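You operate a simulated robot arm through the tools that you are given. There is no shell and no other tool.

You run a simulated robot arm. Do the job below in one go: nothing can be reset, and whatever is moved stays where it is left.

Task
Sieve the sample from the white jug for the card's time.
Fine: tip all of it into the top sieve, put the jug back, fit the lid, clamp it, set the dial, start, and wait till it stops. Set down upright: white jug.

It is judged by the outcome, as a careful person would: the job done as asked, and still so three seconds after it is handed in. It fails if anything else is knocked over, pushed out of place, dropped, spilled or broken. A push-on lid holds only when it is set on centred and level and pressed home; a screw cap is set on level and turned clockwise until tight.

Robot
A 7-joint arm with a two-finger parallel gripper, fixed in place. Base frame: the origin is at the foot of the arm, x ahead of it, y to its left, z up; the work surface is at about z = 0.8. Readings come in m, rad, newtons and seconds.
Its first joint turns from -2.897 to 2.897 rad. Payload 4.4 kg.
The tool frame sits at the grasp point between the pads (the TCP): z along the fingers, y along the line on which they close. The tips reach 0.023 m beyond it. The gripper opens to 0.094 m. The fingers are 0.038 m wide and 0.01 m thick; the gripper's body (0.054 by 0.096 m) begins 0.039 m behind the TCP.
Orientation is that of the tool frame in the base frame, as a unit quaternion [w, x, y, z]. With the fingers straight down and closing along the base's y, the tool's x points along the base's -x, its y along +y and its z along -z.

Tools
- The arm moves only by the tool apply_moves. Its argument "rows" is a list of rows, each a list of 7 numbers: the shift along the base's x, y, z in units of 20 mm (1.0 is 20 mm), then the turn, a rotation vector about the base's x, y, z in units of 6 degrees (1.0 is 6 degrees), then the gripper command, from -1 (shut) to 1 (fully open), values between in proportion. In form: [[x, y, z, wx, wy, wz, hand], ...]. A call has 1 to 20 rows; each row shifts and turns the commanded pose from where the row before left it. A call with a number of a shift or a turn outside -1 to 1 is refused whole. A row lasts 0.2 s, in which the tool goes at most 0.05 m and 0.15 rad; a call with a longer step from one row to the next is refused whole, and so is a gripper value outside its range. Where a pose cannot be reached the arm comes as near as it can. A force on the tool above 50 N (or 10 N above the force at the start of the call, whichever is more), or a blocked arm, ends the call early, and 0.2 s more pass. Each finger travels about 0.072 m/s and halts on what it meets, pressing with about 43 N; the grip force reading is that of the motor and also rises with nothing between the fingers. The clock runs only during rows and for 0.2 s after the last one: add rows that do not move to give the fingers time. The reply holds the time, the measured pose of the TCP, the force on the tool along the base axes, the opening and the grip force, in the units named above and with some noise, with the torque about the TCP (base axes, N m) and any sound that the robot's microphone picked up.
- Cameras (640 x 400 px; columns grow to the right, rows downward): "scene" is fixed at [0.0512, -0.5021, 1.6606]; the picture's right is [0.81, -0.59, 0.00], its down [-0.26, -0.36, -0.89] and it looks along [0.53, 0.72, -0.45] (base axes); focal length 362 px, centre (320, 200). "wrist" rides on the gripper at [0.086, 0.016, -0.075] in the tool frame; the picture's right is [-0.18, 0.98, 0.00], its down [-0.58, -0.11, -0.81] and it looks along [-0.79, -0.15, 0.59] (tool axes); focal length 243 px, centre (320, 200). There is no depth. A picture from a camera that has moved, and an enlarged one, comes with that camera's place and axes in the base frame and with its lens.
- capture(camera): a new picture of that camera. The clock stands still meanwhile.
- close_up(camera, box): a new picture of the part [left, top, right, bottom] of that camera's present view, enlarged. The clock stands still meanwhile.
- finish_job(): hands the job in; it is judged then, once.

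Places have to be worked out from the pictures, the camera data and where the tool is seen. Open the gripper and draw the arm clear of the work before you hand the job in, unless the task says otherwise.

The tools are called after "Request:" as name(argument=value, ...) on one line, values as JSON. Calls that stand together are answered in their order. apply_moves: Moves the arm, as the interface text tells. Its arguments: {"type":"object","properties":{"rows":{"type":"array","items":{"type":"array","items":{"type":"number"}}}},"required":["rows"]} The other tools are called the same way: capture (camera) takes a picture; close_up (camera, box) takes an enlarged picture of a part of a camera's view; finish_job () hands the job in.

At the start:

```text
time: 0.0
tcp_pos: [0.86, 0.1617, 1.3413]
orientation: [0.0, 0.0, 1.0, -0.001]
contact_force: [0.5, 0.1, -0.2]
wrist_torque: [-0.02, 0.0, -0.02]
width: 0.0941
finger_force: 0.0
```

scene: 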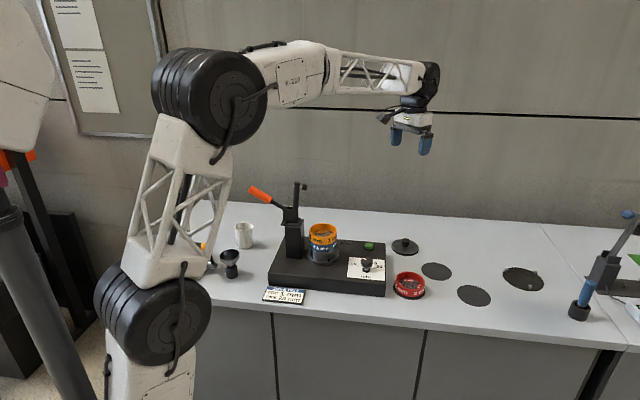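
wrist: 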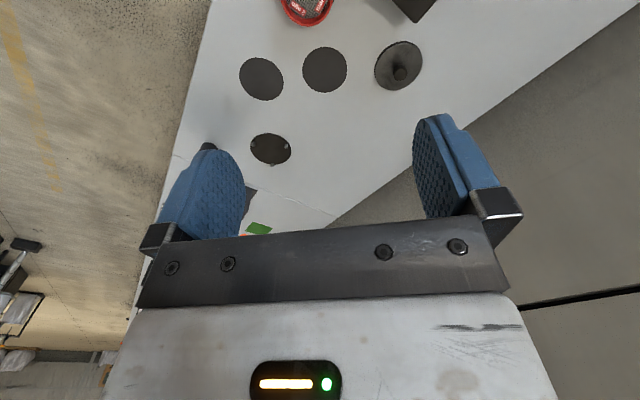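

I'll start by enlarging the parts of the scene picture that hold the card, the shaker and the jug.

Request:
close_up(camera="scene", box=[250, 270, 330, 320])

Request:
close_up(camera="scene", box=[190, 170, 350, 310])

Request:
close_up(camera="scene", box=[330, 220, 450, 310])

Request:
close_up(camera="scene", box=[440, 190, 640, 330])

```text
8.00 times, centred on (290, 295) of scene
camera zoom: at [0.0512, -0.5021, 1.6606], right [0.81, -0.59, 0.0], down [-0.26, -0.36, -0.89], along [0.53, 0.72, -0.45], focal length 2899 px, centre (560, -560)
```

zoom: 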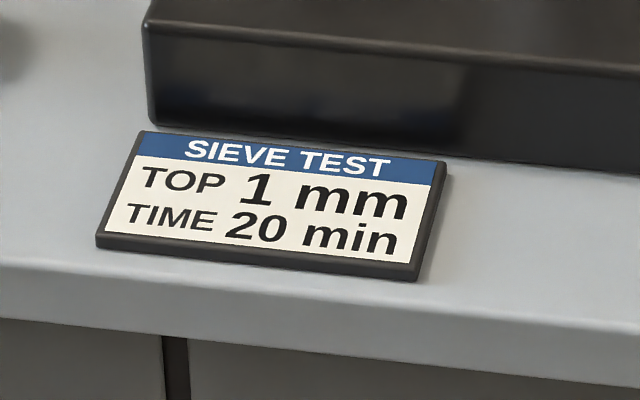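

```text
2.86 times, centred on (270, 240) of scene
camera zoom: at [0.0512, -0.5021, 1.6606], right [0.81, -0.59, 0.0], down [-0.26, -0.36, -0.89], along [0.53, 0.72, -0.45], focal length 1035 px, centre (463, 86)
```

zoom: 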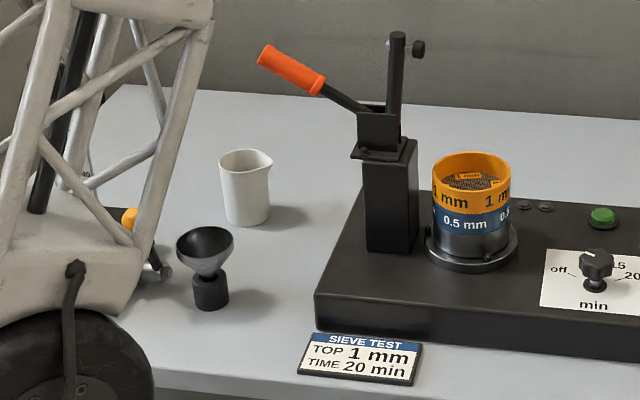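

```text
4.44 times, centred on (390, 265) of scene
camera zoom: at [0.0512, -0.5021, 1.6606], right [0.81, -0.59, 0.0], down [-0.26, -0.36, -0.89], along [0.53, 0.72, -0.45], focal length 1610 px, centre (9, -89)
```

zoom: 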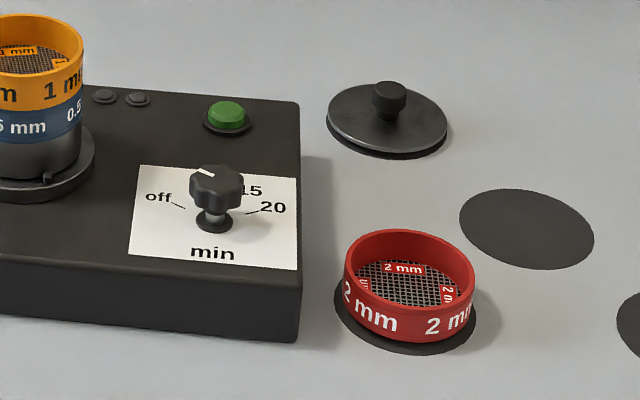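

```text
2.86 times, centred on (540, 260) of scene
camera zoom: at [0.0512, -0.5021, 1.6606], right [0.81, -0.59, 0.0], down [-0.26, -0.36, -0.89], along [0.53, 0.72, -0.45], focal length 1035 px, centre (-309, 29)
```

zoom: 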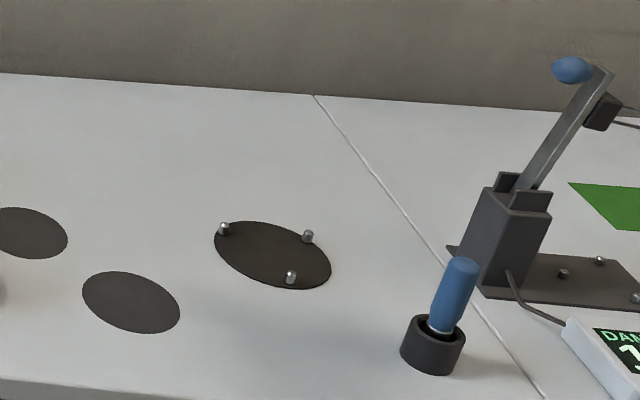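

The card calls for a 1 mm top sieve and 20 min. The stack already has the 1 mm sieve on top, and I put it near (0.71, 0.39), the jug near (0.55, 0.72) and the lid near (1.08, 0.31). I'll bring the wrist camera in to read the dial and check the stack.

Request:
apply_moves(rows=[[-1, 0.3, -0.9, 0, 0, 0, 1], [-1, 0.3, -0.9, 0, 0, 0, 1], [-1, 0.3, -0.9, 0, 0, 0, 1], [-1, 0.3, -0.9, 0, 0, 0, 1], [-1, 0.3, -0.9, 0, 0, 0, 1], [-1, 0.3, -0.9, 0, 0, 0, 1], [-1, 0.3, -0.9, 0, 0, 0, 1], [-1, 0.3, -0.9, 0, 0, 0, 1], [-1, 0.3, -0.9, 0, 0, 0, 1], [-1, 0.3, -0.9, 0, 0, 0, 1], [-1, 0.3, -0.9, 0, 0, 0, 1], [-1, 0.3, -0.9, 0, 0, 0, 1], [-1, 0.3, -0.9, 0, 0, 0, 1]])

Request:
capture(camera="wrist")

Request:
capture(camera="scene")

```text
time: 2.8
tcp_pos: [0.5998, 0.2373, 1.1048]
orientation: [0.001, 0.0, 1.0, 0.0]
contact_force: [0.1, 0.0, -0.4]
wrist_torque: [0.01, 0.02, 0.01]
width: 0.094
finger_force: 0.1
```

```text
taken
camera wrist: at [0.5145, 0.2544, 1.1786], right [0.18, 0.98, 0.0], down [0.58, -0.11, 0.81], along [0.79, -0.15, -0.59], focal length 243 px, centre (320, 200)
```

wrist: 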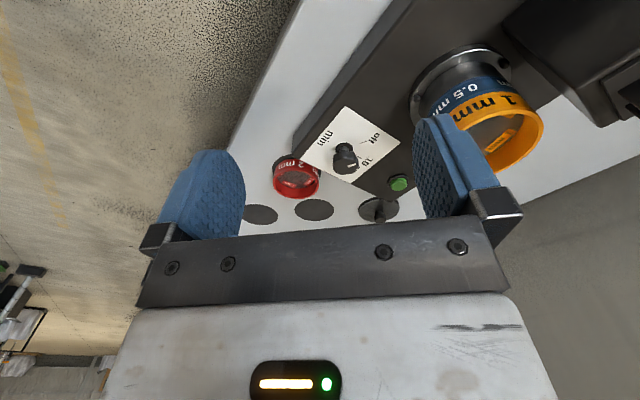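

```text
taken
```

scene: 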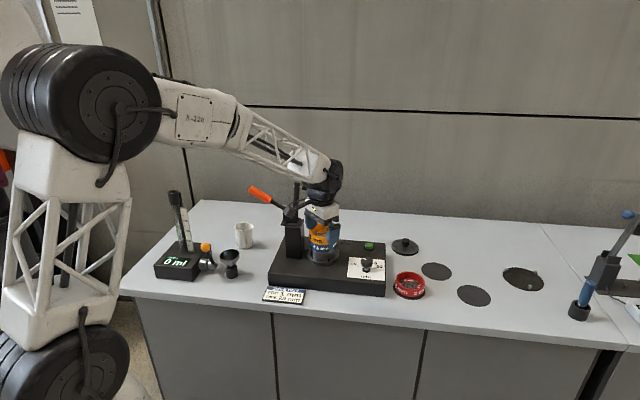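

The wrist picture is inverted, with its top pointing toward the table. I'll enlarge the dial, the stack and the clamp.

Request:
close_up(camera="wrist", box=[290, 95, 420, 200])

Request:
close_up(camera="scene", box=[240, 170, 360, 250])

Request:
close_up(camera="scene", box=[140, 190, 260, 290])

Request:
close_up(camera="scene", box=[340, 235, 400, 290])

```text
3.81 times, centred on (355, 148) of wrist
camera zoom: at [0.5145, 0.2544, 1.1786], right [0.18, 0.98, 0.0], down [0.58, -0.11, 0.81], along [0.79, -0.15, -0.59], focal length 924 px, centre (187, 400)
```

zoom: 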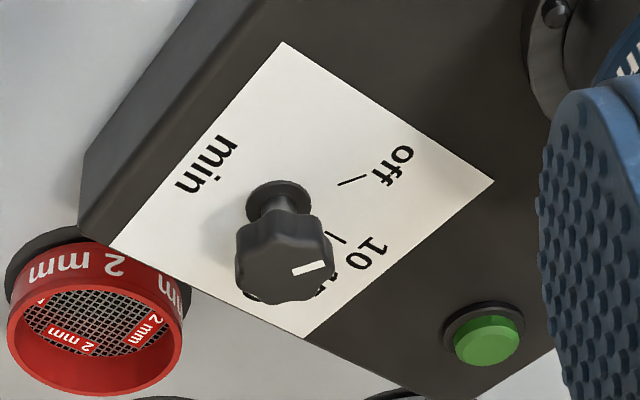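

```text
5.00 times, centred on (300, 210) of scene
camera zoom: at [0.0512, -0.5021, 1.6606], right [0.81, -0.59, 0.0], down [-0.26, -0.36, -0.89], along [0.53, 0.72, -0.45], focal length 1812 px, centre (420, 150)
```

zoom: 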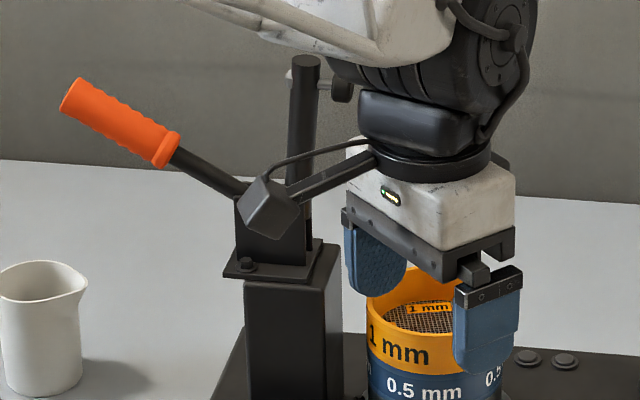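

```text
4.00 times, centred on (200, 240) of scene
camera zoom: at [0.0512, -0.5021, 1.6606], right [0.81, -0.59, 0.0], down [-0.26, -0.36, -0.89], along [0.53, 0.72, -0.45], focal length 1449 px, centre (800, 40)
```

zoom: 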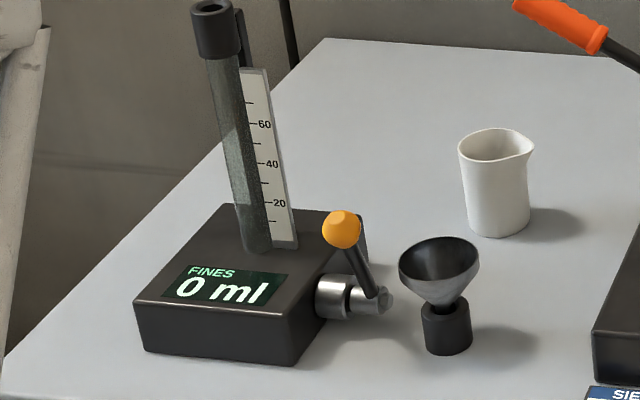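

```text
7.27 times, centred on (370, 262) of scene
camera zoom: at [0.0512, -0.5021, 1.6606], right [0.81, -0.59, 0.0], down [-0.26, -0.36, -0.89], along [0.53, 0.72, -0.45], focal length 2635 px, centre (-44, -254)
```

zoom: 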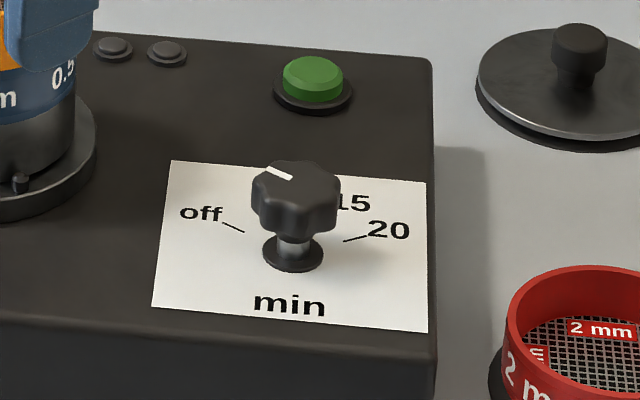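

The dial reads off, 10, 15, 20, and its pointer is at off, so it needs about 120° clockwise. I want the camera on top when the tool is tilted, so I'll rise and test a yaw of the wrist in free air.

Request:
apply_moves(rows=[[0, 0, 1, 0, 0, 0, 1], [0, 0, 1, 0, 0, 0, 1], [0, 0, 1, 0, 0, -1, 1], [0, 0, 1, 0, 0, -1, 1], [0, 0, 1, 0, 0, -1, 1], [0, 0, 1, 0, 0, -1, 1], [0, 0, 1, 0, 0, -1, 1], [0, 0, 1, 0, 0, -1, 1], [0, 0, 1, 0, 0, -1, 1], [0, 0, 1, 0, 0, -1, 1], [0, 0, 0, 0, 0, -1, 1], [0, 0, 0, 0, 0, -1, 1], [0, 0, 0, 0, 0, -1, 1], [0, 0, 0, 0, 0, -1, 1], [0, 0, 0, 0, 0, -1, 1], [0, 0, 0, 0, 0, -1, 1], [0, 0, 0, 0, 0, -1, 1], [0, 0, 0, 0, 0, 0, 1]])

```text
time: 6.6
tcp_pos: [0.6007, 0.2396, 1.3064]
orientation: [0.0, 0.708, 0.706, 0.0]
contact_force: [0.5, -0.5, 0.1]
wrist_torque: [0.0, -0.01, 0.01]
width: 0.0938
finger_force: 0.1
```

The first 90° went through cleanly, so I'll carry the yaw on toward an azimuth of 30°.

Request:
apply_moves(rows=[[0, 0, 0, 0, 0, -1, 1], [0, 0, 0, 0, 0, -1, 1], [0, 0, 0, 0, 0, -1, 1], [0, 0, 0, 0, 0, -1, 1], [0, 0, 0, 0, 0, -1, 1], [0, 0, 0, 0, 0, -1, 1], [0, 0, 0, 0, 0, -1, 1], [0, 0, 0, 0, 0, -1, 1], [0, 0, 0, 0, 0, -1, 1], [0, 0, 0, 0, 0, -1, 1], [0, 0, 0, 0, 0, 0, 1]])

```text
time: 9.0
tcp_pos: [0.6001, 0.2396, 1.3057]
orientation: [-0.001, 0.966, 0.257, 0.001]
contact_force: [-0.4, 0.0, 0.3]
wrist_torque: [0.03, 0.02, -0.01]
width: 0.094
finger_force: 0.1
```

The yaw works. Now I'll pitch the tool outward about the horizontal axis until it points 38° below level at azimuth 30°.

Request:
apply_moves(rows=[[0, 0, 0, 0.5, -0.866, 0, 1], [0, 0, 0, 0.5, -0.866, 0, 1], [0, 0, 0, 0.5, -0.866, 0, 1], [0, 0, 0, 0.5, -0.866, 0, 1], [0, 0, 0, 0.5, -0.866, 0, 1], [0, 0, 0, 0.5, -0.866, 0, 1], [0, 0, 0, 0.5, -0.866, 0, 1], [0, 0, 0, 0.5, -0.866, 0, 1], [0, 0, 0, 0.33, -0.577, 0, 1], [0, 0, 0, 0, 0, 0, 1]])

Request:
capture(camera="scene")

Request:
capture(camera="wrist")

```text
time: 11.2
tcp_pos: [0.6, 0.2396, 1.3044]
orientation: [-0.113, 0.868, 0.232, 0.425]
contact_force: [-0.4, 0.0, -0.5]
wrist_torque: [0.03, 0.0, -0.02]
width: 0.0942
finger_force: 0.2
```

```text
taken
```

scene: 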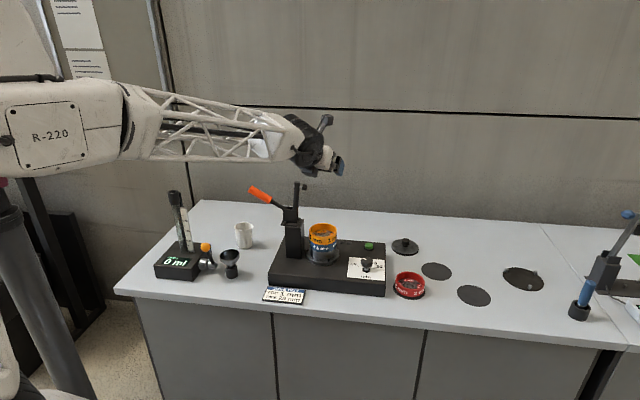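

```text
taken
camera wrist: at [0.6036, 0.2228, 1.4192], right [0.39, -0.91, -0.14], down [-0.91, -0.4, 0.04], along [-0.09, 0.12, -0.99], focal length 243 px, centre (320, 200)
```

wrist: 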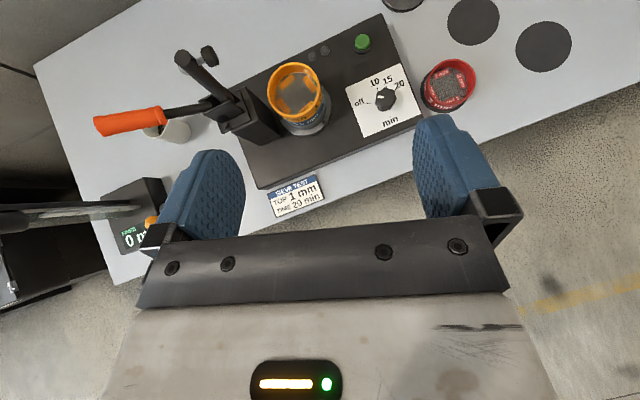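

This gives a nearly straight-down wrist view, which is good for locating things. I'll enlarge the dial, the clamp and the stack.

Request:
close_up(camera="wrist", box=[330, 20, 430, 140])

Request:
close_up(camera="wrist", box=[80, 30, 340, 190])

Request:
close_up(camera="scene", box=[235, 170, 345, 270])

```text
3.33 times, centred on (380, 80) of wrist
camera zoom: at [0.6036, 0.2228, 1.4192], right [0.39, -0.91, -0.14], down [-0.91, -0.4, 0.04], along [-0.09, 0.12, -0.99], focal length 809 px, centre (120, 600)
```

zoom: 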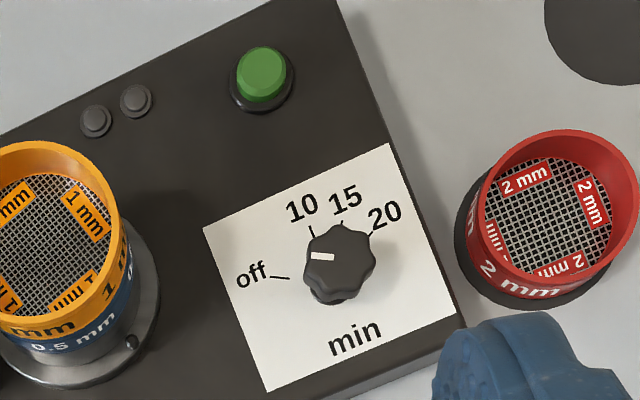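

```text
2.46 times, centred on (210, 110) of wrist
camera zoom: at [0.6036, 0.2228, 1.4192], right [0.39, -0.91, -0.14], down [-0.91, -0.4, 0.04], along [-0.09, 0.12, -0.99], focal length 597 px, centre (591, 422)
```

zoom: 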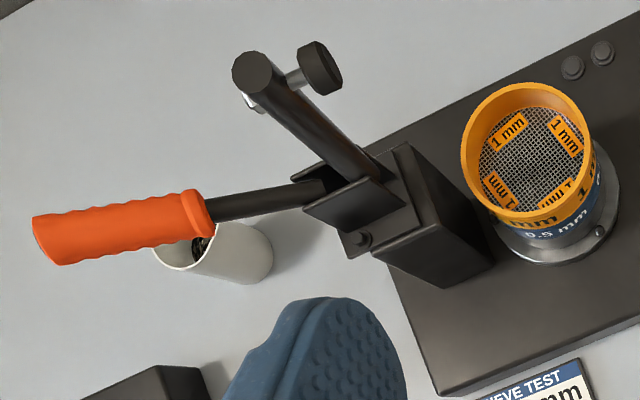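

```text
4.00 times, centred on (290, 220) of scene
camera zoom: at [0.0512, -0.5021, 1.6606], right [0.81, -0.59, 0.0], down [-0.26, -0.36, -0.89], along [0.53, 0.72, -0.45], focal length 1449 px, centre (440, 120)
```

zoom: 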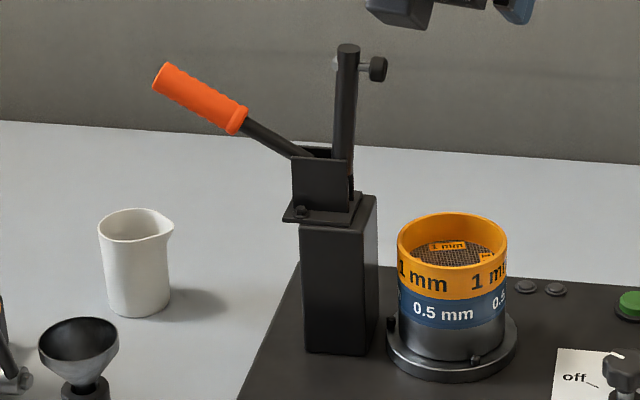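

The jug's dark contents and the clamp linkage are both visible. I'll move the hand, still high, over to just short of the jug for a top-down look.

Request:
apply_moves(rows=[[-0.5, 1, 0, 0, 0, 0, 1], [-0.5, 1, 0, 0, 0, 0, 1], [-0.5, 1, 0, 0, 0, 0, 1], [-0.5, 1, 0, 0, 0, 0, 1], [-0.5, 1, 0, 0, 0, 0, 1], [-0.5, 1, 0, 0, 0, 0, 1], [-0.5, 1, 0, 0, 0, 0, 1], [-0.5, 1, 0, 0, 0, 0, 1], [-0.5, 1, 0, 0, 0, 0, 1], [-0.5, 1, 0, 0, 0, 0, 1], [-0.5, 1, 0, 0, 0, 0, 1], [-0.5, 1, 0, 0, 0, 0, 1], [-0.5, 1, 0, 0, 0, 0, 1], [-0.5, 1, 0, 0, 0, 0, 1], [-0.5, 1, 0, 0, 0, 0, 1], [-0.5, 1, 0, 0, 0, 0, 1], [-0.5, 1, 0, 0, 0, 0, 1], [-0.5, 1, 0, 0, 0, 0, 1], [-0.5, 1, 0, 0, 0, 0, 1], [0, 1, 0, 0, 0, 0, 1]])

Request:
capture(camera="wrist")

Request:
capture(camera="scene")

```text
time: 15.4
tcp_pos: [0.5692, 0.3026, 1.3095]
orientation: [-0.118, 0.867, 0.236, 0.424]
contact_force: [-0.2, 0.0, -0.5]
wrist_torque: [0.0, 0.0, -0.02]
width: 0.0939
finger_force: 0.1
out of reach, approached as far as the arm can: row 3, 4, 5, 6, 7, 8, 9, 10, 11, 12, 13, 14, 15, 16, 17, 18, 19, 20
```

```text
taken
camera wrist: at [0.5744, 0.2852, 1.4236], right [0.4, -0.9, -0.15], down [-0.91, -0.41, 0.04], along [-0.09, 0.12, -0.99], focal length 243 px, centre (320, 200)
```

wrist: 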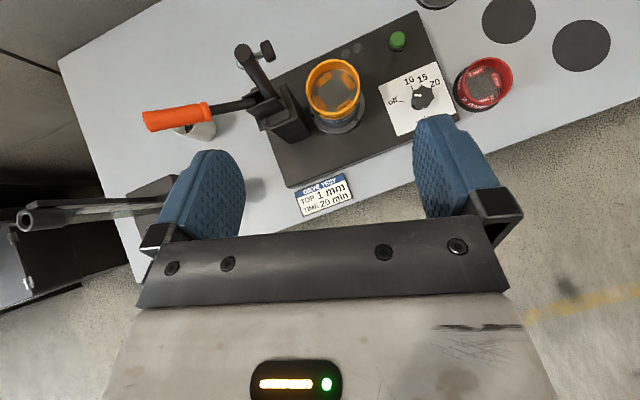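

```text
taken
```

scene: 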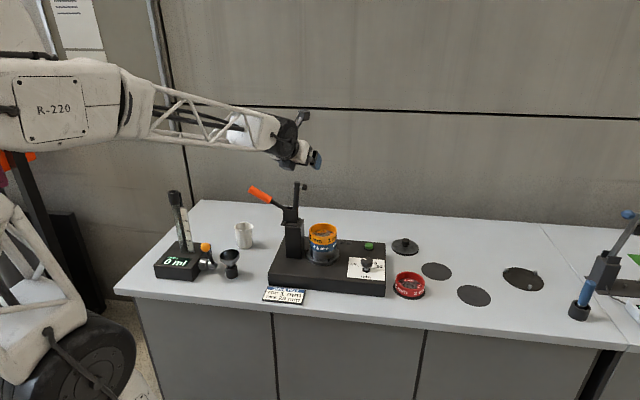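

The move stalled at what looks like a wrist joint limit, so this flipped wrist can't go further left. I'll hold still for two rows to see where the commanded pose now stands.

Request:
apply_moves(rows=[[0, 0, 0, 0, 0, 0, 1], [0, 0, 0, 0, 0, 0, 1]])

```text
time: 16.0
tcp_pos: [0.5698, 0.3015, 1.3092]
orientation: [-0.117, 0.867, 0.235, 0.423]
contact_force: [0.2, 0.2, 0.4]
wrist_torque: [0.0, 0.02, 0.0]
width: 0.0942
finger_force: 0.0
```

The command has settled at the present pose. I'll undo the pitch and yaw back by +180°, so the camera ends up on the robot side.

Request:
apply_moves(rows=[[0, 0, 0, -0.5, 0.866, 0, 1], [0, 0, 0, -0.5, 0.866, 0, 1], [0, 0, 0, -0.5, 0.866, 0, 1], [0, 0, 0, -0.5, 0.866, 0, 1], [0, 0, 0, -0.5, 0.866, 0, 1], [0, 0, 0, -0.5, 0.866, 0, 1], [0, 0, 0, -0.5, 0.866, 0, 1], [0, 0, 0, -0.5, 0.866, 0, 1], [0, 0, 0, -0.33, 0.577, 0, 1], [0, 0, 0, 0, 0, 1, 1], [0, 0, 0, 0, 0, 1, 1], [0, 0, 0, 0, 0, 1, 1], [0, 0, 0, 0, 0, 1, 1], [0, 0, 0, 0, 0, 1, 1], [0, 0, 0, 0, 0, 1, 1], [0, 0, 0, 0, 0, 1, 1], [0, 0, 0, 0, 0, 1, 1], [0, 0, 0, 0, 0, 1, 1], [0, 0, 0, 0, 0, 1, 1], [0, 0, 0, 0, 0, 1, 1]])

Request:
apply_moves(rows=[[0, 0, 0, 0, 0, 1, 1], [0, 0, 0, 0, 0, 1, 1], [0, 0, 0, 0, 0, 1, 1], [0, 0, 0, 0, 0, 1, 1], [0, 0, 0, 0, 0, 1, 1], [0, 0, 0, 0, 0, 1, 1], [0, 0, 0, 0, 0, 1, 1], [0, 0, 0, 0, 0, 1, 1], [0, 0, 0, 0, 0, 1, 1], [0, 0, 0, 0, 0, 1, 1], [0, 0, 0, 0, 0, 1, 1], [0, 0, 0, 0, 0, 1, 1], [0, 0, 0, 0, 0, 1, 1], [0, 0, 0, 0, 0, 1, 1], [0, 0, 0, 0, 0, 1, 1], [0, 0, 0, 0, 0, 1, 1], [0, 0, 0, 0, 0, 1, 1], [0, 0, 0, 0, 0, 1, 1], [0, 0, 0, 0, 0, 1, 1]])

```text
time: 20.2
tcp_pos: [0.5992, 0.2494, 1.2789]
orientation: [0.0, 0.669, 0.744, 0.0]
contact_force: [0.0, 0.3, -0.3]
wrist_torque: [0.0, -0.02, -0.01]
width: 0.0941
finger_force: 0.0
out of reach, approached as far as the arm can: row 1, 2, 3, 4, 5, 6, 7, 8, 9
```

```text
time: 24.2
tcp_pos: [0.6005, 0.2484, 1.2796]
orientation: [0.0, -0.26, 0.966, 0.0]
contact_force: [-0.3, 0.3, -0.3]
wrist_torque: [-0.05, 0.0, -0.01]
width: 0.0942
finger_force: 0.1
```

The tool points straight down again with the camera on the robot side. I'll move left at height toward the jug and look.

Request:
apply_moves(rows=[[-0.5, 1, 0, 0, 0, 0, 1], [-0.5, 1, 0, 0, 0, 0, 1], [-0.5, 1, 0, 0, 0, 0, 1], [-0.5, 1, 0, 0, 0, 0, 1], [-0.5, 1, 0, 0, 0, 0, 1], [-0.5, 1, 0, 0, 0, 0, 1], [-0.5, 1, 0, 0, 0, 0, 1], [-0.5, 1, 0, 0, 0, 0, 1], [-0.5, 1, 0, 0, 0, 0, 1], [-0.5, 1, 0, 0, 0, 0, 1], [-0.5, 1, 0, 0, 0, 0, 1], [-0.5, 1, 0, 0, 0, 0, 1], [-0.5, 1, 0, 0, 0, 0, 1], [-0.5, 1, 0, 0, 0, 0, 1], [-0.5, 1, 0, 0, 0, 0, 1], [-0.5, 1, 0, 0, 0, 0, 1], [-0.5, 1, 0, 0, 0, 0, 1], [-0.5, 1, 0, 0, 0, 0, 1]])

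Request:
capture(camera="wrist")

Request:
capture(camera="scene")

```text
time: 28.0
tcp_pos: [0.4183, 0.6099, 1.2786]
orientation: [0.0, -0.259, 0.966, 0.0]
contact_force: [0.5, 0.2, 0.7]
wrist_torque: [-0.01, 0.01, 0.02]
width: 0.094
finger_force: 0.0
```

```text
taken
camera wrist: at [0.3368, 0.5806, 1.3523], right [-0.33, 0.94, 0.0], down [0.56, 0.2, 0.81], along [0.76, 0.27, -0.59], focal length 243 px, centre (320, 200)
```

wrist: 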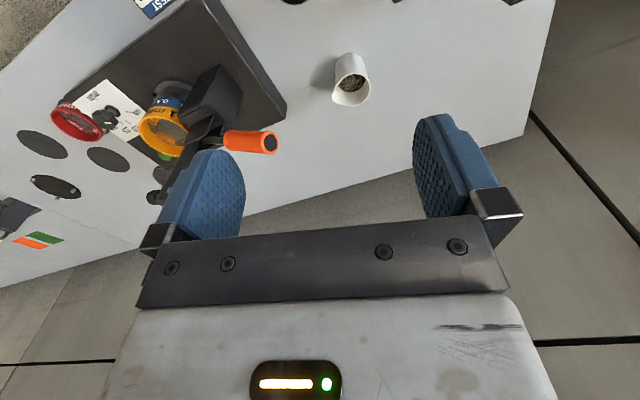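

```text
taken
```

scene: 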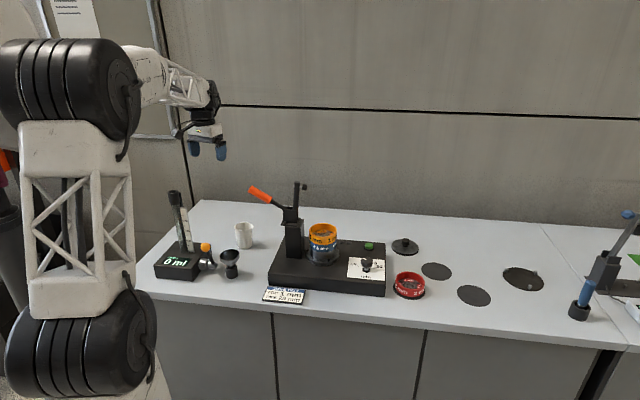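

Request:
close_up(camera="wrist", box=[310, 40, 390, 115])

Request:
close_up(camera="wrist", box=[40, 50, 290, 210])

Request:
close_up(camera="scene", box=[145, 180, 265, 290])

```text
5.33 times, centred on (350, 78) of wrist
camera zoom: at [0.3368, 0.5806, 1.3523], right [-0.33, 0.94, 0.0], down [0.56, 0.2, 0.81], along [0.76, 0.27, -0.59], focal length 1294 px, centre (160, 853)
```

zoom: 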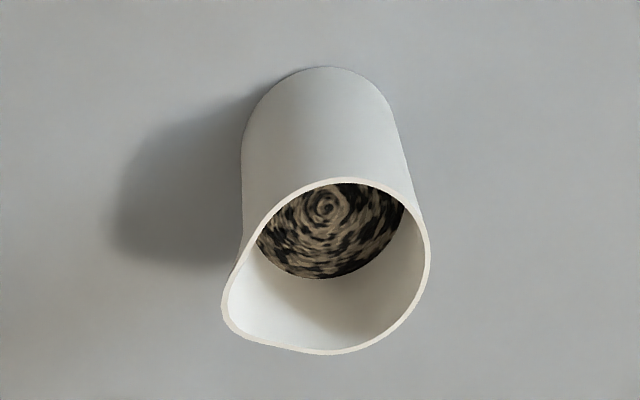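

```text
2.50 times, centred on (165, 130) of wrist
camera zoom: at [0.3368, 0.5806, 1.3523], right [-0.33, 0.94, 0.0], down [0.56, 0.2, 0.81], along [0.76, 0.27, -0.59], focal length 606 px, centre (708, 375)
```

zoom: 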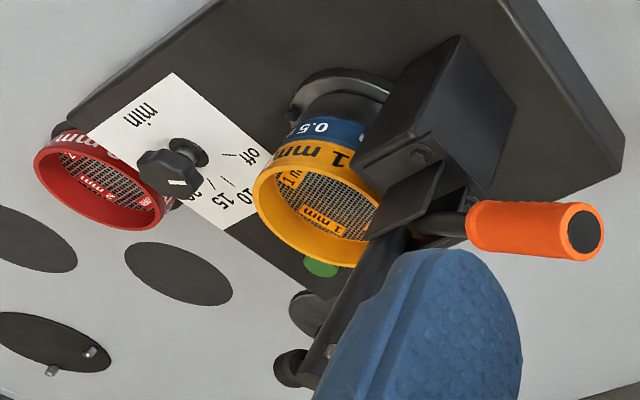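

```text
3.64 times, centred on (205, 235) of scene
camera zoom: at [0.0512, -0.5021, 1.6606], right [0.81, -0.59, 0.0], down [-0.26, -0.36, -0.89], along [0.53, 0.72, -0.45], focal length 1318 px, centre (738, 73)
```

zoom: 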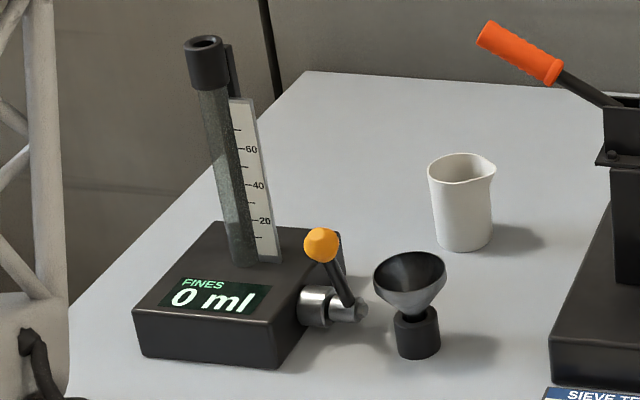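

From the wrist view the jug's axis is at about (0.556, 0.727), with the rim near z 0.89 and the spout at azimuth −46°. I'll yaw to azimuth 22° and pitch to 38° below level while moving high above the jug, which keeps clear of the spout, the lever and the funnel.

Request:
apply_moves(rows=[[0.5, 0.5, 0, 0, 0, -0.67, 1], [0.5, 0.5, 0, 0, 0, -0.67, 1], [0.6, 0.51, 0, 0.375, -0.927, 0, 1], [0.6, 0.51, 0, 0.375, -0.927, 0, 1], [0.6, 0.51, 0, 0.375, -0.927, 0, 1], [0.6, 0.51, 0, 0.375, -0.927, 0, 1], [0.6, 0.51, 0, 0.375, -0.927, 0, 1], [0.6, 0.51, 0, 0.375, -0.927, 0, 1], [0.6, 0.51, 0, 0.375, -0.927, 0, 1], [0.6, 0.51, 0, 0.375, -0.927, 0, 1], [0.6, 0.51, 0, 0.25, -0.618, 0, 1], [0, 0, 0, 0, 0, 0, 1]])

Request:
capture(camera="scene")

Request:
capture(camera="wrist")

```text
time: 30.6
tcp_pos: [0.5482, 0.7233, 1.2802]
orientation: [0.43, -0.171, 0.883, 0.083]
contact_force: [-1.0, -0.6, 0.8]
wrist_torque: [-0.01, -0.01, 0.0]
width: 0.094
finger_force: 0.0
```

```text
taken
```

scene: 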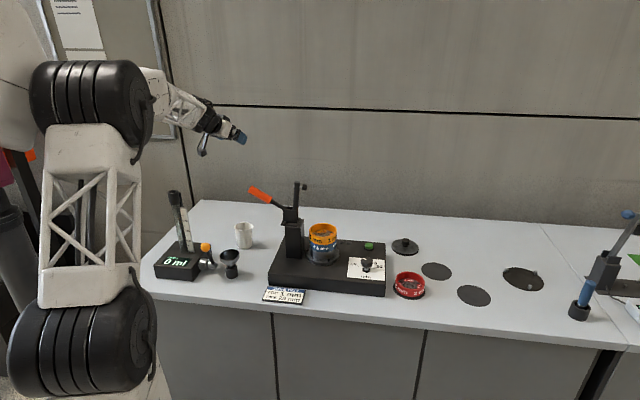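

```text
taken
camera wrist: at [0.4397, 0.696, 1.2563], right [-0.26, 0.95, 0.15], down [-0.22, -0.21, 0.95], along [0.94, 0.22, 0.26], focal length 243 px, centre (320, 200)
```

wrist: 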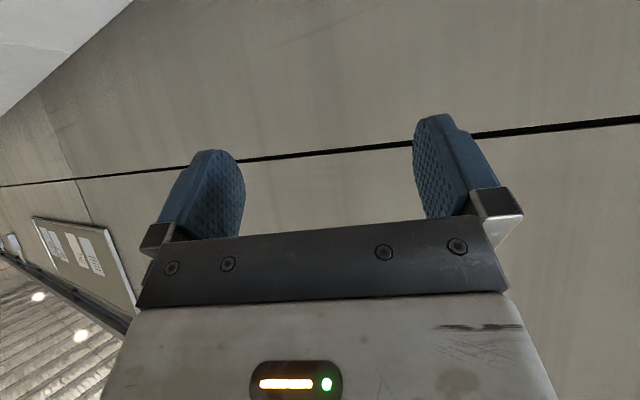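

The roundabout side tip would swing the hand toward the clamp, so I'll dry-run tipping the jug forward, away from the robot, over the stack. First I'll move high over the stack at azimuth 45°.

Request:
apply_moves(rows=[[0.43, -0.967, 0.1, 0, 0, 0.213, 1], [0.43, -0.967, 0.1, 0, 0, 0.213, 1], [0.43, -0.967, 0.1, 0, 0, 0.213, 1], [0.43, -0.967, 0.1, 0, 0, 0.213, 1], [0.43, -0.967, 0.1, 0, 0, 0.213, 1], [0.43, -0.967, 0.1, 0, 0, 0.213, 1], [0.43, -0.967, 0.1, 0, 0, 0.213, 1], [0.43, -0.967, 0.1, 0, 0, 0.213, 1], [0.43, -0.967, 0.1, 0, 0, 0.213, 1], [0.43, -0.967, 0.1, 0, 0, 0.213, 1], [0.43, -0.967, 0, 0, 0, 0.213, 1], [0.43, -0.967, 0, 0, 0, 0.213, 1], [0.43, -0.967, 0, 0, 0, 0.213, 1], [0.43, -0.967, 0, 0, 0, 0.213, 1], [0.43, -0.967, 0, 0, 0, 0.213, 1], [0.43, -0.967, 0, 0, 0, 0.213, 1], [0.43, -0.967, 0, 0, 0, 0.213, 1], [0.43, -0.967, 0, 0, 0, 0.213, 1], [0, 0, 0, 0, 0, 0, 1]])

Request:
apply_moves(rows=[[0, 0, 0, -0.707, 0.707, 0, 1], [0, 0, 0, -0.707, 0.707, 0, 1], [0, 0, 0, -0.707, 0.707, 0, 1], [0, 0, 0, -0.707, 0.707, 0, 1], [0, 0, 0, -0.707, 0.707, 0, 1], [0, 0, 0, -0.707, 0.707, 0, 1], [0, 0, 0, -0.707, 0.707, 0, 1], [0, 0, 0, -0.707, 0.707, 0, 1], [0, 0, 0, -0.707, 0.707, 0, 1], [0, 0, 0, -0.707, 0.707, 0, 1], [0, 0, 0, -0.707, 0.707, 0, 1], [0, 0, 0, -0.707, 0.707, 0, 1], [0, 0, 0, -0.707, 0.707, 0, 1], [0, 0, 0, -0.707, 0.707, 0, 1], [0, 0, 0, -0.707, 0.707, 0, 1], [0, 0, 0, -0.707, 0.707, 0, 1], [0, 0, 0, -0.707, 0.707, 0, 1], [0, 0, 0, -0.707, 0.707, 0, 1], [0, 0, 0, 0, 0, 0, 1]])

Request:
capture(camera="scene")

Request:
capture(camera="wrist")

```text
time: 34.6
tcp_pos: [0.702, 0.375, 1.3]
orientation: [0.406, -0.343, 0.83, 0.168]
contact_force: [0.6, -0.3, 1.1]
wrist_torque: [0.03, -0.02, 0.02]
width: 0.0945
finger_force: 0.0
```

```text
time: 38.6
tcp_pos: [0.7034, 0.3748, 1.3005]
orientation: [-0.324, -0.359, 0.865, -0.134]
contact_force: [0.7, -0.3, -0.3]
wrist_torque: [0.01, 0.02, 0.0]
width: 0.0941
finger_force: 0.1
out of reach, approached as far as the arm can: row 16, 17, 18
```

```text
taken
```

scene: 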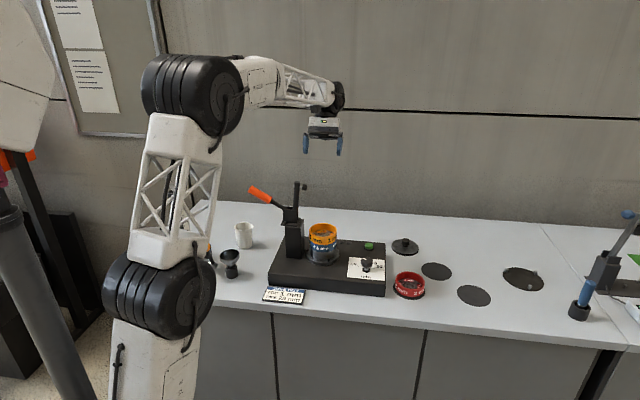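

```text
taken
camera wrist: at [0.6808, 0.3744, 1.4122], right [-0.6, 0.79, -0.12], down [0.76, 0.61, 0.23], along [0.25, 0.04, -0.97], focal length 243 px, centre (320, 200)
```

wrist: 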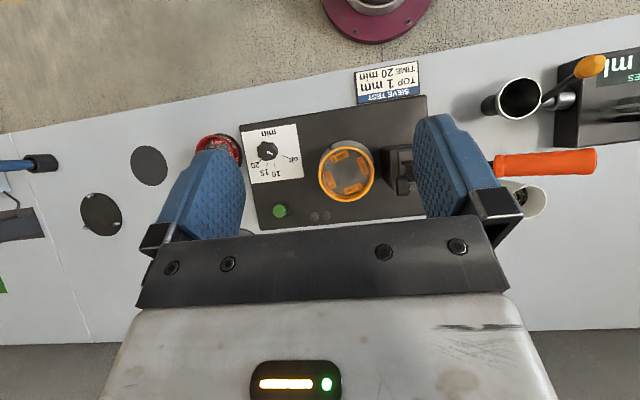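

At z 1.30 a 93° tip is reachable. I'll test the limit at the real pouring height, over the free area to the right at the same radius.

Request:
apply_moves(rows=[[0.3, -0.95, 0, 0, 0, -0.24, 1], [0.3, -0.95, 0, 0.707, -0.707, 0, 1], [0.3, -0.95, 0, 0.707, -0.707, 0, 1], [0.3, -0.95, 0, 0, 0, -0.24, 1], [0.3, -0.95, 0, 0, 0, -0.24, 1], [0.3, -0.95, 0, 0, 0, -0.24, 1], [0.3, -0.95, 0, 0, 0, -0.24, 1], [0.3, -0.95, 0, 0, 0, -0.24, 1], [0.3, -0.95, 0, 0, 0, -0.24, 1], [0.3, -0.95, 0, 0, 0, -0.24, 1], [0.3, -0.95, 0, 0, 0, -0.24, 1], [0.3, -0.95, 0, 0, 0, -0.24, 1], [0.3, -0.95, 0, 0, 0, -0.24, 1], [0, 0, -1, 0, 0, 0, 1], [0, 0, -1, 0, 0, 0, 1], [0, 0, -1, 0, 0, 0, 1], [0, 0, -1, 0, 0, 0, 1], [0, 0, -1, 0, 0, 0, 1], [0, 0, -1, 0, 0, 0, 1], [0, 0, -1, 0, 0, 0, 1]])

Request:
apply_moves(rows=[[0, 0, -1, 0, 0, 0, 1], [0, 0, -1, 0, 0, 0, 1], [0, 0, -1, 0, 0, 0, 1], [0, 0, -1, 0, 0, 0, 1], [0, 0, -1, 0, 0, 0, 1], [0, 0, 0, -0.47, 0.88, 0, 1], [0, 0, 0, -0.47, 0.88, 0, 1], [0, 0, 0, -0.47, 0.88, 0, 1], [0, 0, 0, -0.47, 0.88, 0, 1], [0, 0, 0, -0.47, 0.88, 0, 1], [0, 0, 0, -0.47, 0.88, 0, 1], [0, 0, 0, -0.47, 0.88, 0, 1], [0, 0, 0, -0.47, 0.88, 0, 1], [0, 0, 0, 0, 0, 0, 1]])

Request:
capture(camera="scene")

```text
time: 42.8
tcp_pos: [0.7802, 0.1262, 1.1589]
orientation: [-0.243, -0.244, 0.937, -0.06]
contact_force: [0.4, 0.1, 1.3]
wrist_torque: [-0.01, -0.01, 0.0]
width: 0.0939
finger_force: 0.1
```

```text
time: 45.8
tcp_pos: [0.7812, 0.1264, 1.0591]
orientation: [-0.512, -0.214, 0.822, -0.124]
contact_force: [-0.2, 0.1, 0.2]
wrist_torque: [-0.02, 0.02, 0.01]
width: 0.0942
finger_force: 0.0
out of reach, approached as far as the arm can: row 12, 13
```

```text
taken
```

scene: 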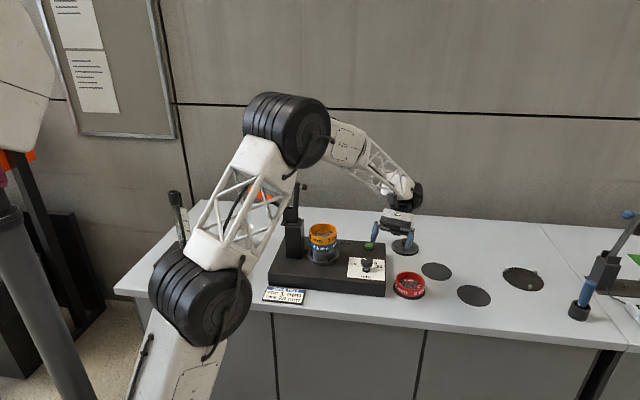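

A 116° tip is reachable at pouring height, which is enough. Now I'll restore the outward pitch, aiming for 34° below level, while rising and heading back to the jug.

Request:
apply_moves(rows=[[0, 0, 1, 0.47, -0.88, 0, 1], [0, 0, 1, 0.47, -0.88, 0, 1], [0, 0, 1, 0.47, -0.88, 0, 1], [0, 0, 1, 0.47, -0.88, 0, 1], [0, 0, 1, 0.47, -0.88, 0, 1], [0, 0, 1, 0.47, -0.88, 0, 1], [0, 0, 1, 0.47, -0.88, 0, 1], [0, 0, 1, 0.47, -0.88, 0, 1], [0, 0, 1, 0.47, -0.88, 0, 1], [0, 0, 1, 0.47, -0.88, 0, 1], [0, 0, 1, 0.47, -0.88, 0, 1], [0, 0, 1, 0.47, -0.88, 0, 1], [0, 0, 0, 0.47, -0.88, 0, 1], [0, 0, 0, 0.47, -0.88, 0, 1], [0, 0, 0, 0.47, -0.88, 0, 1], [0, 0, 0, 0.47, -0.88, 0, 1], [0, 0, 0, 0.47, -0.88, 0, 1], [0, 0, 0, 0.47, -0.88, 0, 1], [0, 0, 0, 0.47, -0.88, 0, 1], [0, 0, 0, 0.47, -0.88, 0, 1]])

```text
time: 50.0
tcp_pos: [0.78, 0.1275, 1.2983]
orientation: [0.458, -0.22, 0.855, 0.107]
contact_force: [0.1, -0.6, 0.6]
wrist_torque: [0.0, 0.02, 0.0]
width: 0.0938
finger_force: 0.0
```

The pitch is 34.0° and the azimuth 27.6°. Next is the high traverse to above the jug.

Request:
apply_moves(rows=[[-0.389, 0.993, 0, 0, 0, -0.0467, 1], [-0.389, 0.993, 0, 0, 0, -0.0467, 1], [-0.389, 0.993, 0, 0, 0, -0.0467, 1], [-0.389, 0.993, 0, 0, 0, -0.0467, 1], [-0.389, 0.993, 0, 0, 0, -0.0467, 1], [-0.389, 0.993, 0, 0, 0, -0.0467, 1], [-0.389, 0.993, 0, 0, 0, -0.0467, 1], [-0.389, 0.993, 0, 0, 0, -0.0467, 1], [-0.389, 0.993, 0, 0, 0, -0.0467, 1], [-0.389, 0.993, 0, 0, 0, -0.0467, 1], [-0.389, 0.993, 0, 0, 0, -0.0467, 1], [-0.389, 0.993, 0, 0, 0, -0.0467, 1], [-0.389, 0.993, 0, 0, 0, -0.0467, 1], [-0.389, 0.993, 0, 0, 0, -0.0467, 1], [-0.389, 0.993, 0, 0, 0, -0.0467, 1], [-0.389, 0.993, 0, 0, 0, -0.0467, 1], [-0.389, 0.993, 0, 0, 0, -0.0467, 1], [-0.389, 0.993, 0, 0, 0, -0.0467, 1], [-0.389, 0.993, 0, 0, 0, -0.0467, 1], [-0.389, 0.993, 0, 0, 0, -0.0467, 1]])

Request:
apply_moves(rows=[[-0.389, 0.993, 0, 0, 0, 0, 1], [-0.389, 0.993, 0, 0, 0, 0, 1], [-0.389, 0.993, 0, 0, 0, 0, 1], [-0.389, 0.993, 0, 0, 0, 0, 1], [-0.389, 0.993, 0, 0, 0, 0, 1], [-0.389, 0.993, 0, 0, 0, 0, 1], [-0.389, 0.993, 0, 0, 0, 0, 1], [-0.389, 0.993, 0, 0, 0, 0, 1], [-0.389, 0.993, 0, 0, 0, 0, 1], [-0.389, 0.993, 0, 0, 0, 0, 1], [0, 0, -1, 0, 0, 0, 1], [0, 0, -1, 0, 0, 0, 1], [0, 0, -1, 0, 0, 0, 1], [0, 0, -1, 0, 0, 0, 1], [0, 0, -1, 0, 0, 0, 1], [0, 0, -1, 0, 0, 0, 1], [0, 0, -1, 0, 0, 0, 1], [0, 0, -1, 0, 0, 0, 1], [0, 0, 0, 0, 0, 0, 1]])

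Request:
capture(camera="scene")

Request:
close_up(camera="scene", box=[150, 130, 310, 270])

```text
time: 54.2
tcp_pos: [0.626, 0.5263, 1.2984]
orientation: [0.463, -0.18, 0.864, 0.086]
contact_force: [-0.3, 1.4, 0.1]
wrist_torque: [-0.04, 0.03, -0.02]
width: 0.0942
finger_force: 0.1
```

```text
time: 58.2
tcp_pos: [0.5476, 0.7232, 1.137]
orientation: [0.462, -0.18, 0.864, 0.085]
contact_force: [-0.6, 0.3, -0.3]
wrist_torque: [-0.04, 0.0, 0.04]
width: 0.0941
finger_force: 0.1
```

```text
taken
```

scene: 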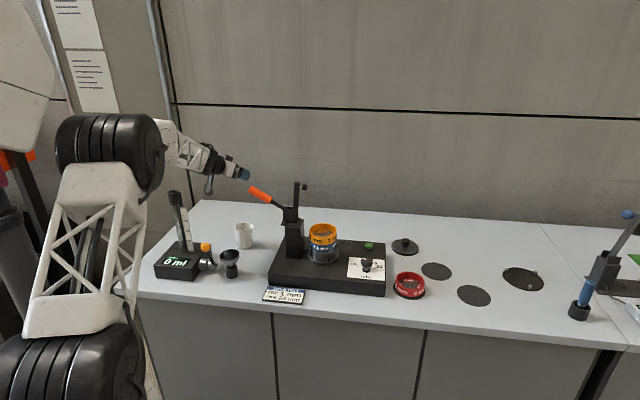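

```text
2.86 times, centred on (230, 200) of scene
camera zoom: at [0.0512, -0.5021, 1.6606], right [0.81, -0.59, 0.0], down [-0.26, -0.36, -0.89], along [0.53, 0.72, -0.45], focal length 1035 px, centre (577, 200)
```

zoom: 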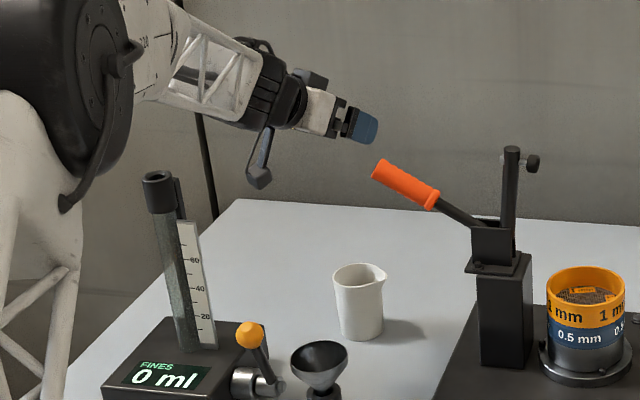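

The hand is aligned above the jug. I'll lower it in stages and check clearance to the lever and funnel before the last part.

Request:
apply_moves(rows=[[0, 0, -1, 0, 0, 0, 1], [0, 0, -1, 0, 0, 0, 1], [0, 0, -1, 0, 0, 0, 1], [0, 0, -1, 0, 0, 0, 1], [0, 0, -1, 0, 0, 0, 1], [0, 0, -1, 0, 0, 0, 1], [0, 0, -1, 0, 0, 0, 1], [0, 0, -1, 0, 0, 0, 1], [0, 0, 0, 0, 0, 0, 1]])

Request:
close_up(camera="scene", box=[140, 150, 300, 290])

Request:
capture(camera="wrist")

```text
time: 60.2
tcp_pos: [0.547, 0.7231, 0.9768]
orientation: [0.462, -0.179, 0.864, 0.085]
contact_force: [-0.4, 0.2, -0.6]
wrist_torque: [0.0, 0.0, -0.04]
width: 0.094
finger_force: 0.1
```

```text
2.86 times, centred on (220, 220) of scene
camera zoom: at [0.0512, -0.5021, 1.6606], right [0.81, -0.59, 0.0], down [-0.26, -0.36, -0.89], along [0.53, 0.72, -0.45], focal length 1035 px, centre (606, 143)
```

zoom: 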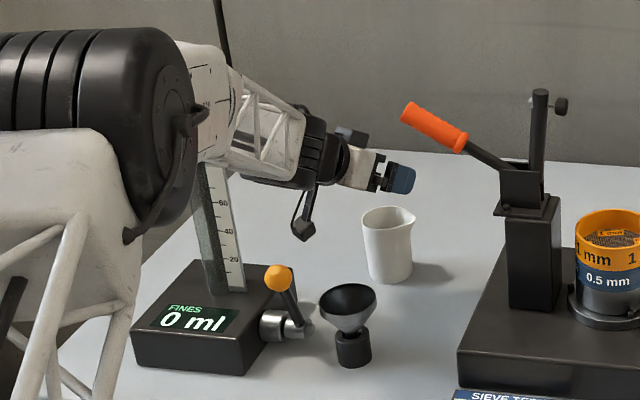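

```text
taken
camera wrist: at [0.4396, 0.6944, 0.9464], right [-0.29, 0.95, 0.14], down [-0.28, -0.22, 0.93], along [0.91, 0.23, 0.33], focal length 243 px, centre (320, 200)
```

wrist: 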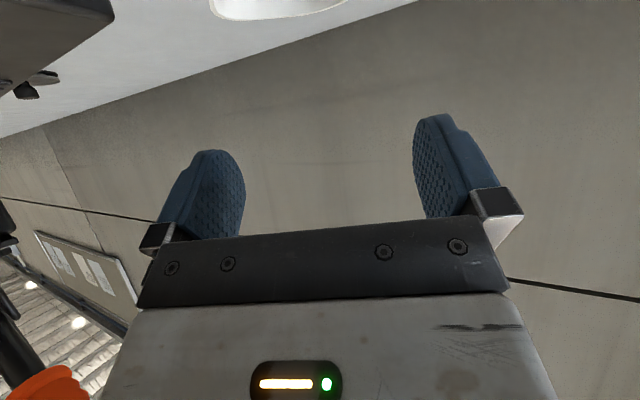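

Clearance over the yellow lever looks like a couple of centimetres. I'll lower a further 60 mm and recheck before closing the last gap.

Request:
apply_moves(rows=[[0, 0, -1, 0, 0, 0, 1], [0, 0, -1, 0, 0, 0, 1], [0, 0, -1, 0, 0, 0, 1], [0, 0, 0, 0, 0, 0, 1]])

Request:
close_up(camera="scene", box=[180, 190, 290, 290])

Request:
capture(camera="wrist")

```text
time: 61.2
tcp_pos: [0.5485, 0.7216, 0.9175]
orientation: [0.463, -0.18, 0.864, 0.086]
contact_force: [-0.1, -1.1, 0.2]
wrist_torque: [-0.02, -0.02, 0.03]
width: 0.0941
finger_force: 0.1
```

```text
4.00 times, centred on (235, 240) of scene
camera zoom: at [0.0512, -0.5021, 1.6606], right [0.81, -0.59, 0.0], down [-0.26, -0.36, -0.89], along [0.53, 0.72, -0.45], focal length 1449 px, centre (660, 40)
```

zoom: 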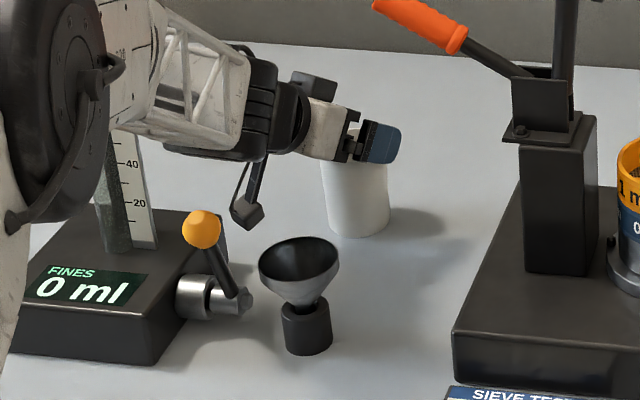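

```text
taken
camera wrist: at [0.4419, 0.6939, 0.8863], right [-0.29, 0.95, 0.14], down [-0.28, -0.22, 0.93], along [0.91, 0.23, 0.33], focal length 243 px, centre (320, 200)
```

wrist: 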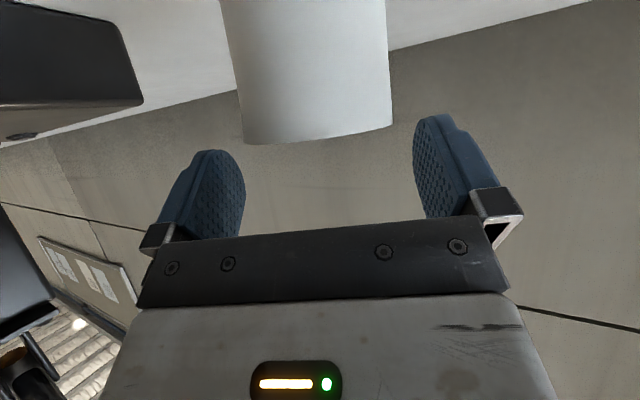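

The wrist view shows the jug centred between the fingers, with the rim near z 0.895, and the arm still clears the lever. I'll go down 42 mm and then look once more.

Request:
apply_moves(rows=[[0, 0, -0.7, 0, 0, 0, 1], [0, 0, -0.7, 0, 0, 0, 1], [0, 0, -0.7, 0, 0, 0, 1], [0, 0, 0, 0, 0, 0, 1]])

Request:
close_up(camera="scene", box=[180, 190, 290, 290])

Request:
capture(camera="wrist")

```text
time: 62.2
tcp_pos: [0.5471, 0.7249, 0.8772]
orientation: [0.463, -0.18, 0.864, 0.086]
contact_force: [0.7, 0.5, 0.1]
wrist_torque: [0.04, 0.0, -0.01]
width: 0.0941
finger_force: 0.1
```

```text
4.00 times, centred on (235, 240) of scene
camera zoom: at [0.0512, -0.5021, 1.6606], right [0.81, -0.59, 0.0], down [-0.26, -0.36, -0.89], along [0.53, 0.72, -0.45], focal length 1449 px, centre (660, 40)
```

zoom: 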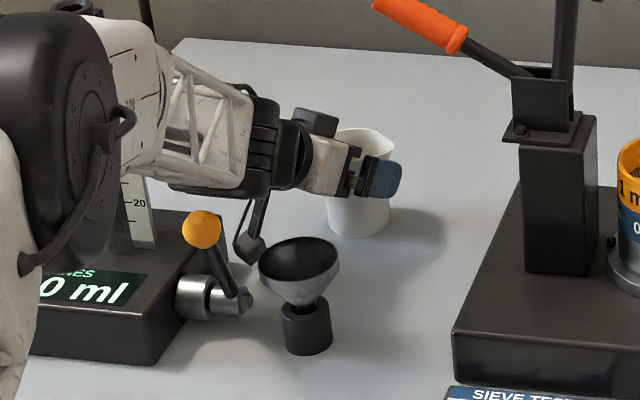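

```text
taken
camera wrist: at [0.4402, 0.6961, 0.8451], right [-0.29, 0.95, 0.14], down [-0.28, -0.22, 0.93], along [0.91, 0.23, 0.33], focal length 243 px, centre (320, 200)
```

wrist: 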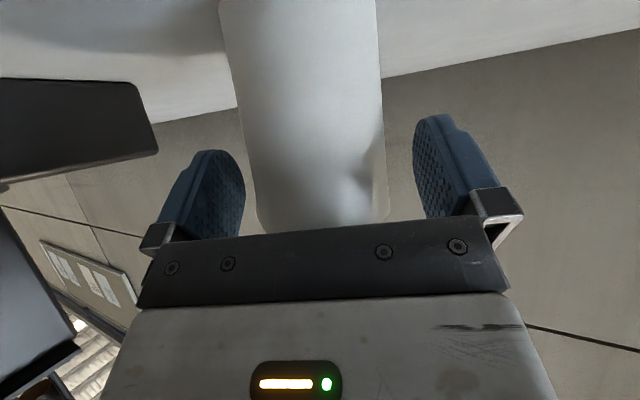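

The jug sits between the fingers and everything is clear. I'll close the gripper.

Request:
apply_moves(rows=[[0, 0, 0, 0, 0, 0, 0.6], [0, 0, 0, 0, 0, 0, 0.4], [0, 0, 0, 0, 0, 0, -1], [0, 0, 0, 0, 0, 0, -1], [0, 0, 0, 0, 0, 0, -1]])

Request:
close_up(camera="scene", box=[180, 190, 290, 290])

```text
time: 63.4
tcp_pos: [0.5461, 0.7249, 0.8768]
orientation: [0.462, -0.18, 0.864, 0.086]
contact_force: [0.4, -0.1, 1.2]
wrist_torque: [0.04, -0.02, -0.01]
width: 0.0675
finger_force: 43.6
```

```text
4.00 times, centred on (235, 240) of scene
camera zoom: at [0.0512, -0.5021, 1.6606], right [0.81, -0.59, 0.0], down [-0.26, -0.36, -0.89], along [0.53, 0.72, -0.45], focal length 1449 px, centre (660, 40)
```

zoom: 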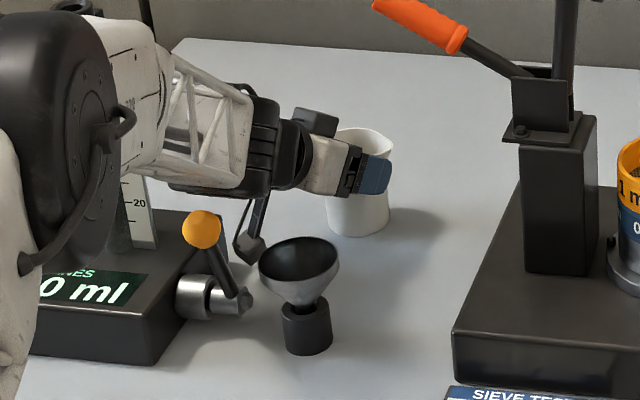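

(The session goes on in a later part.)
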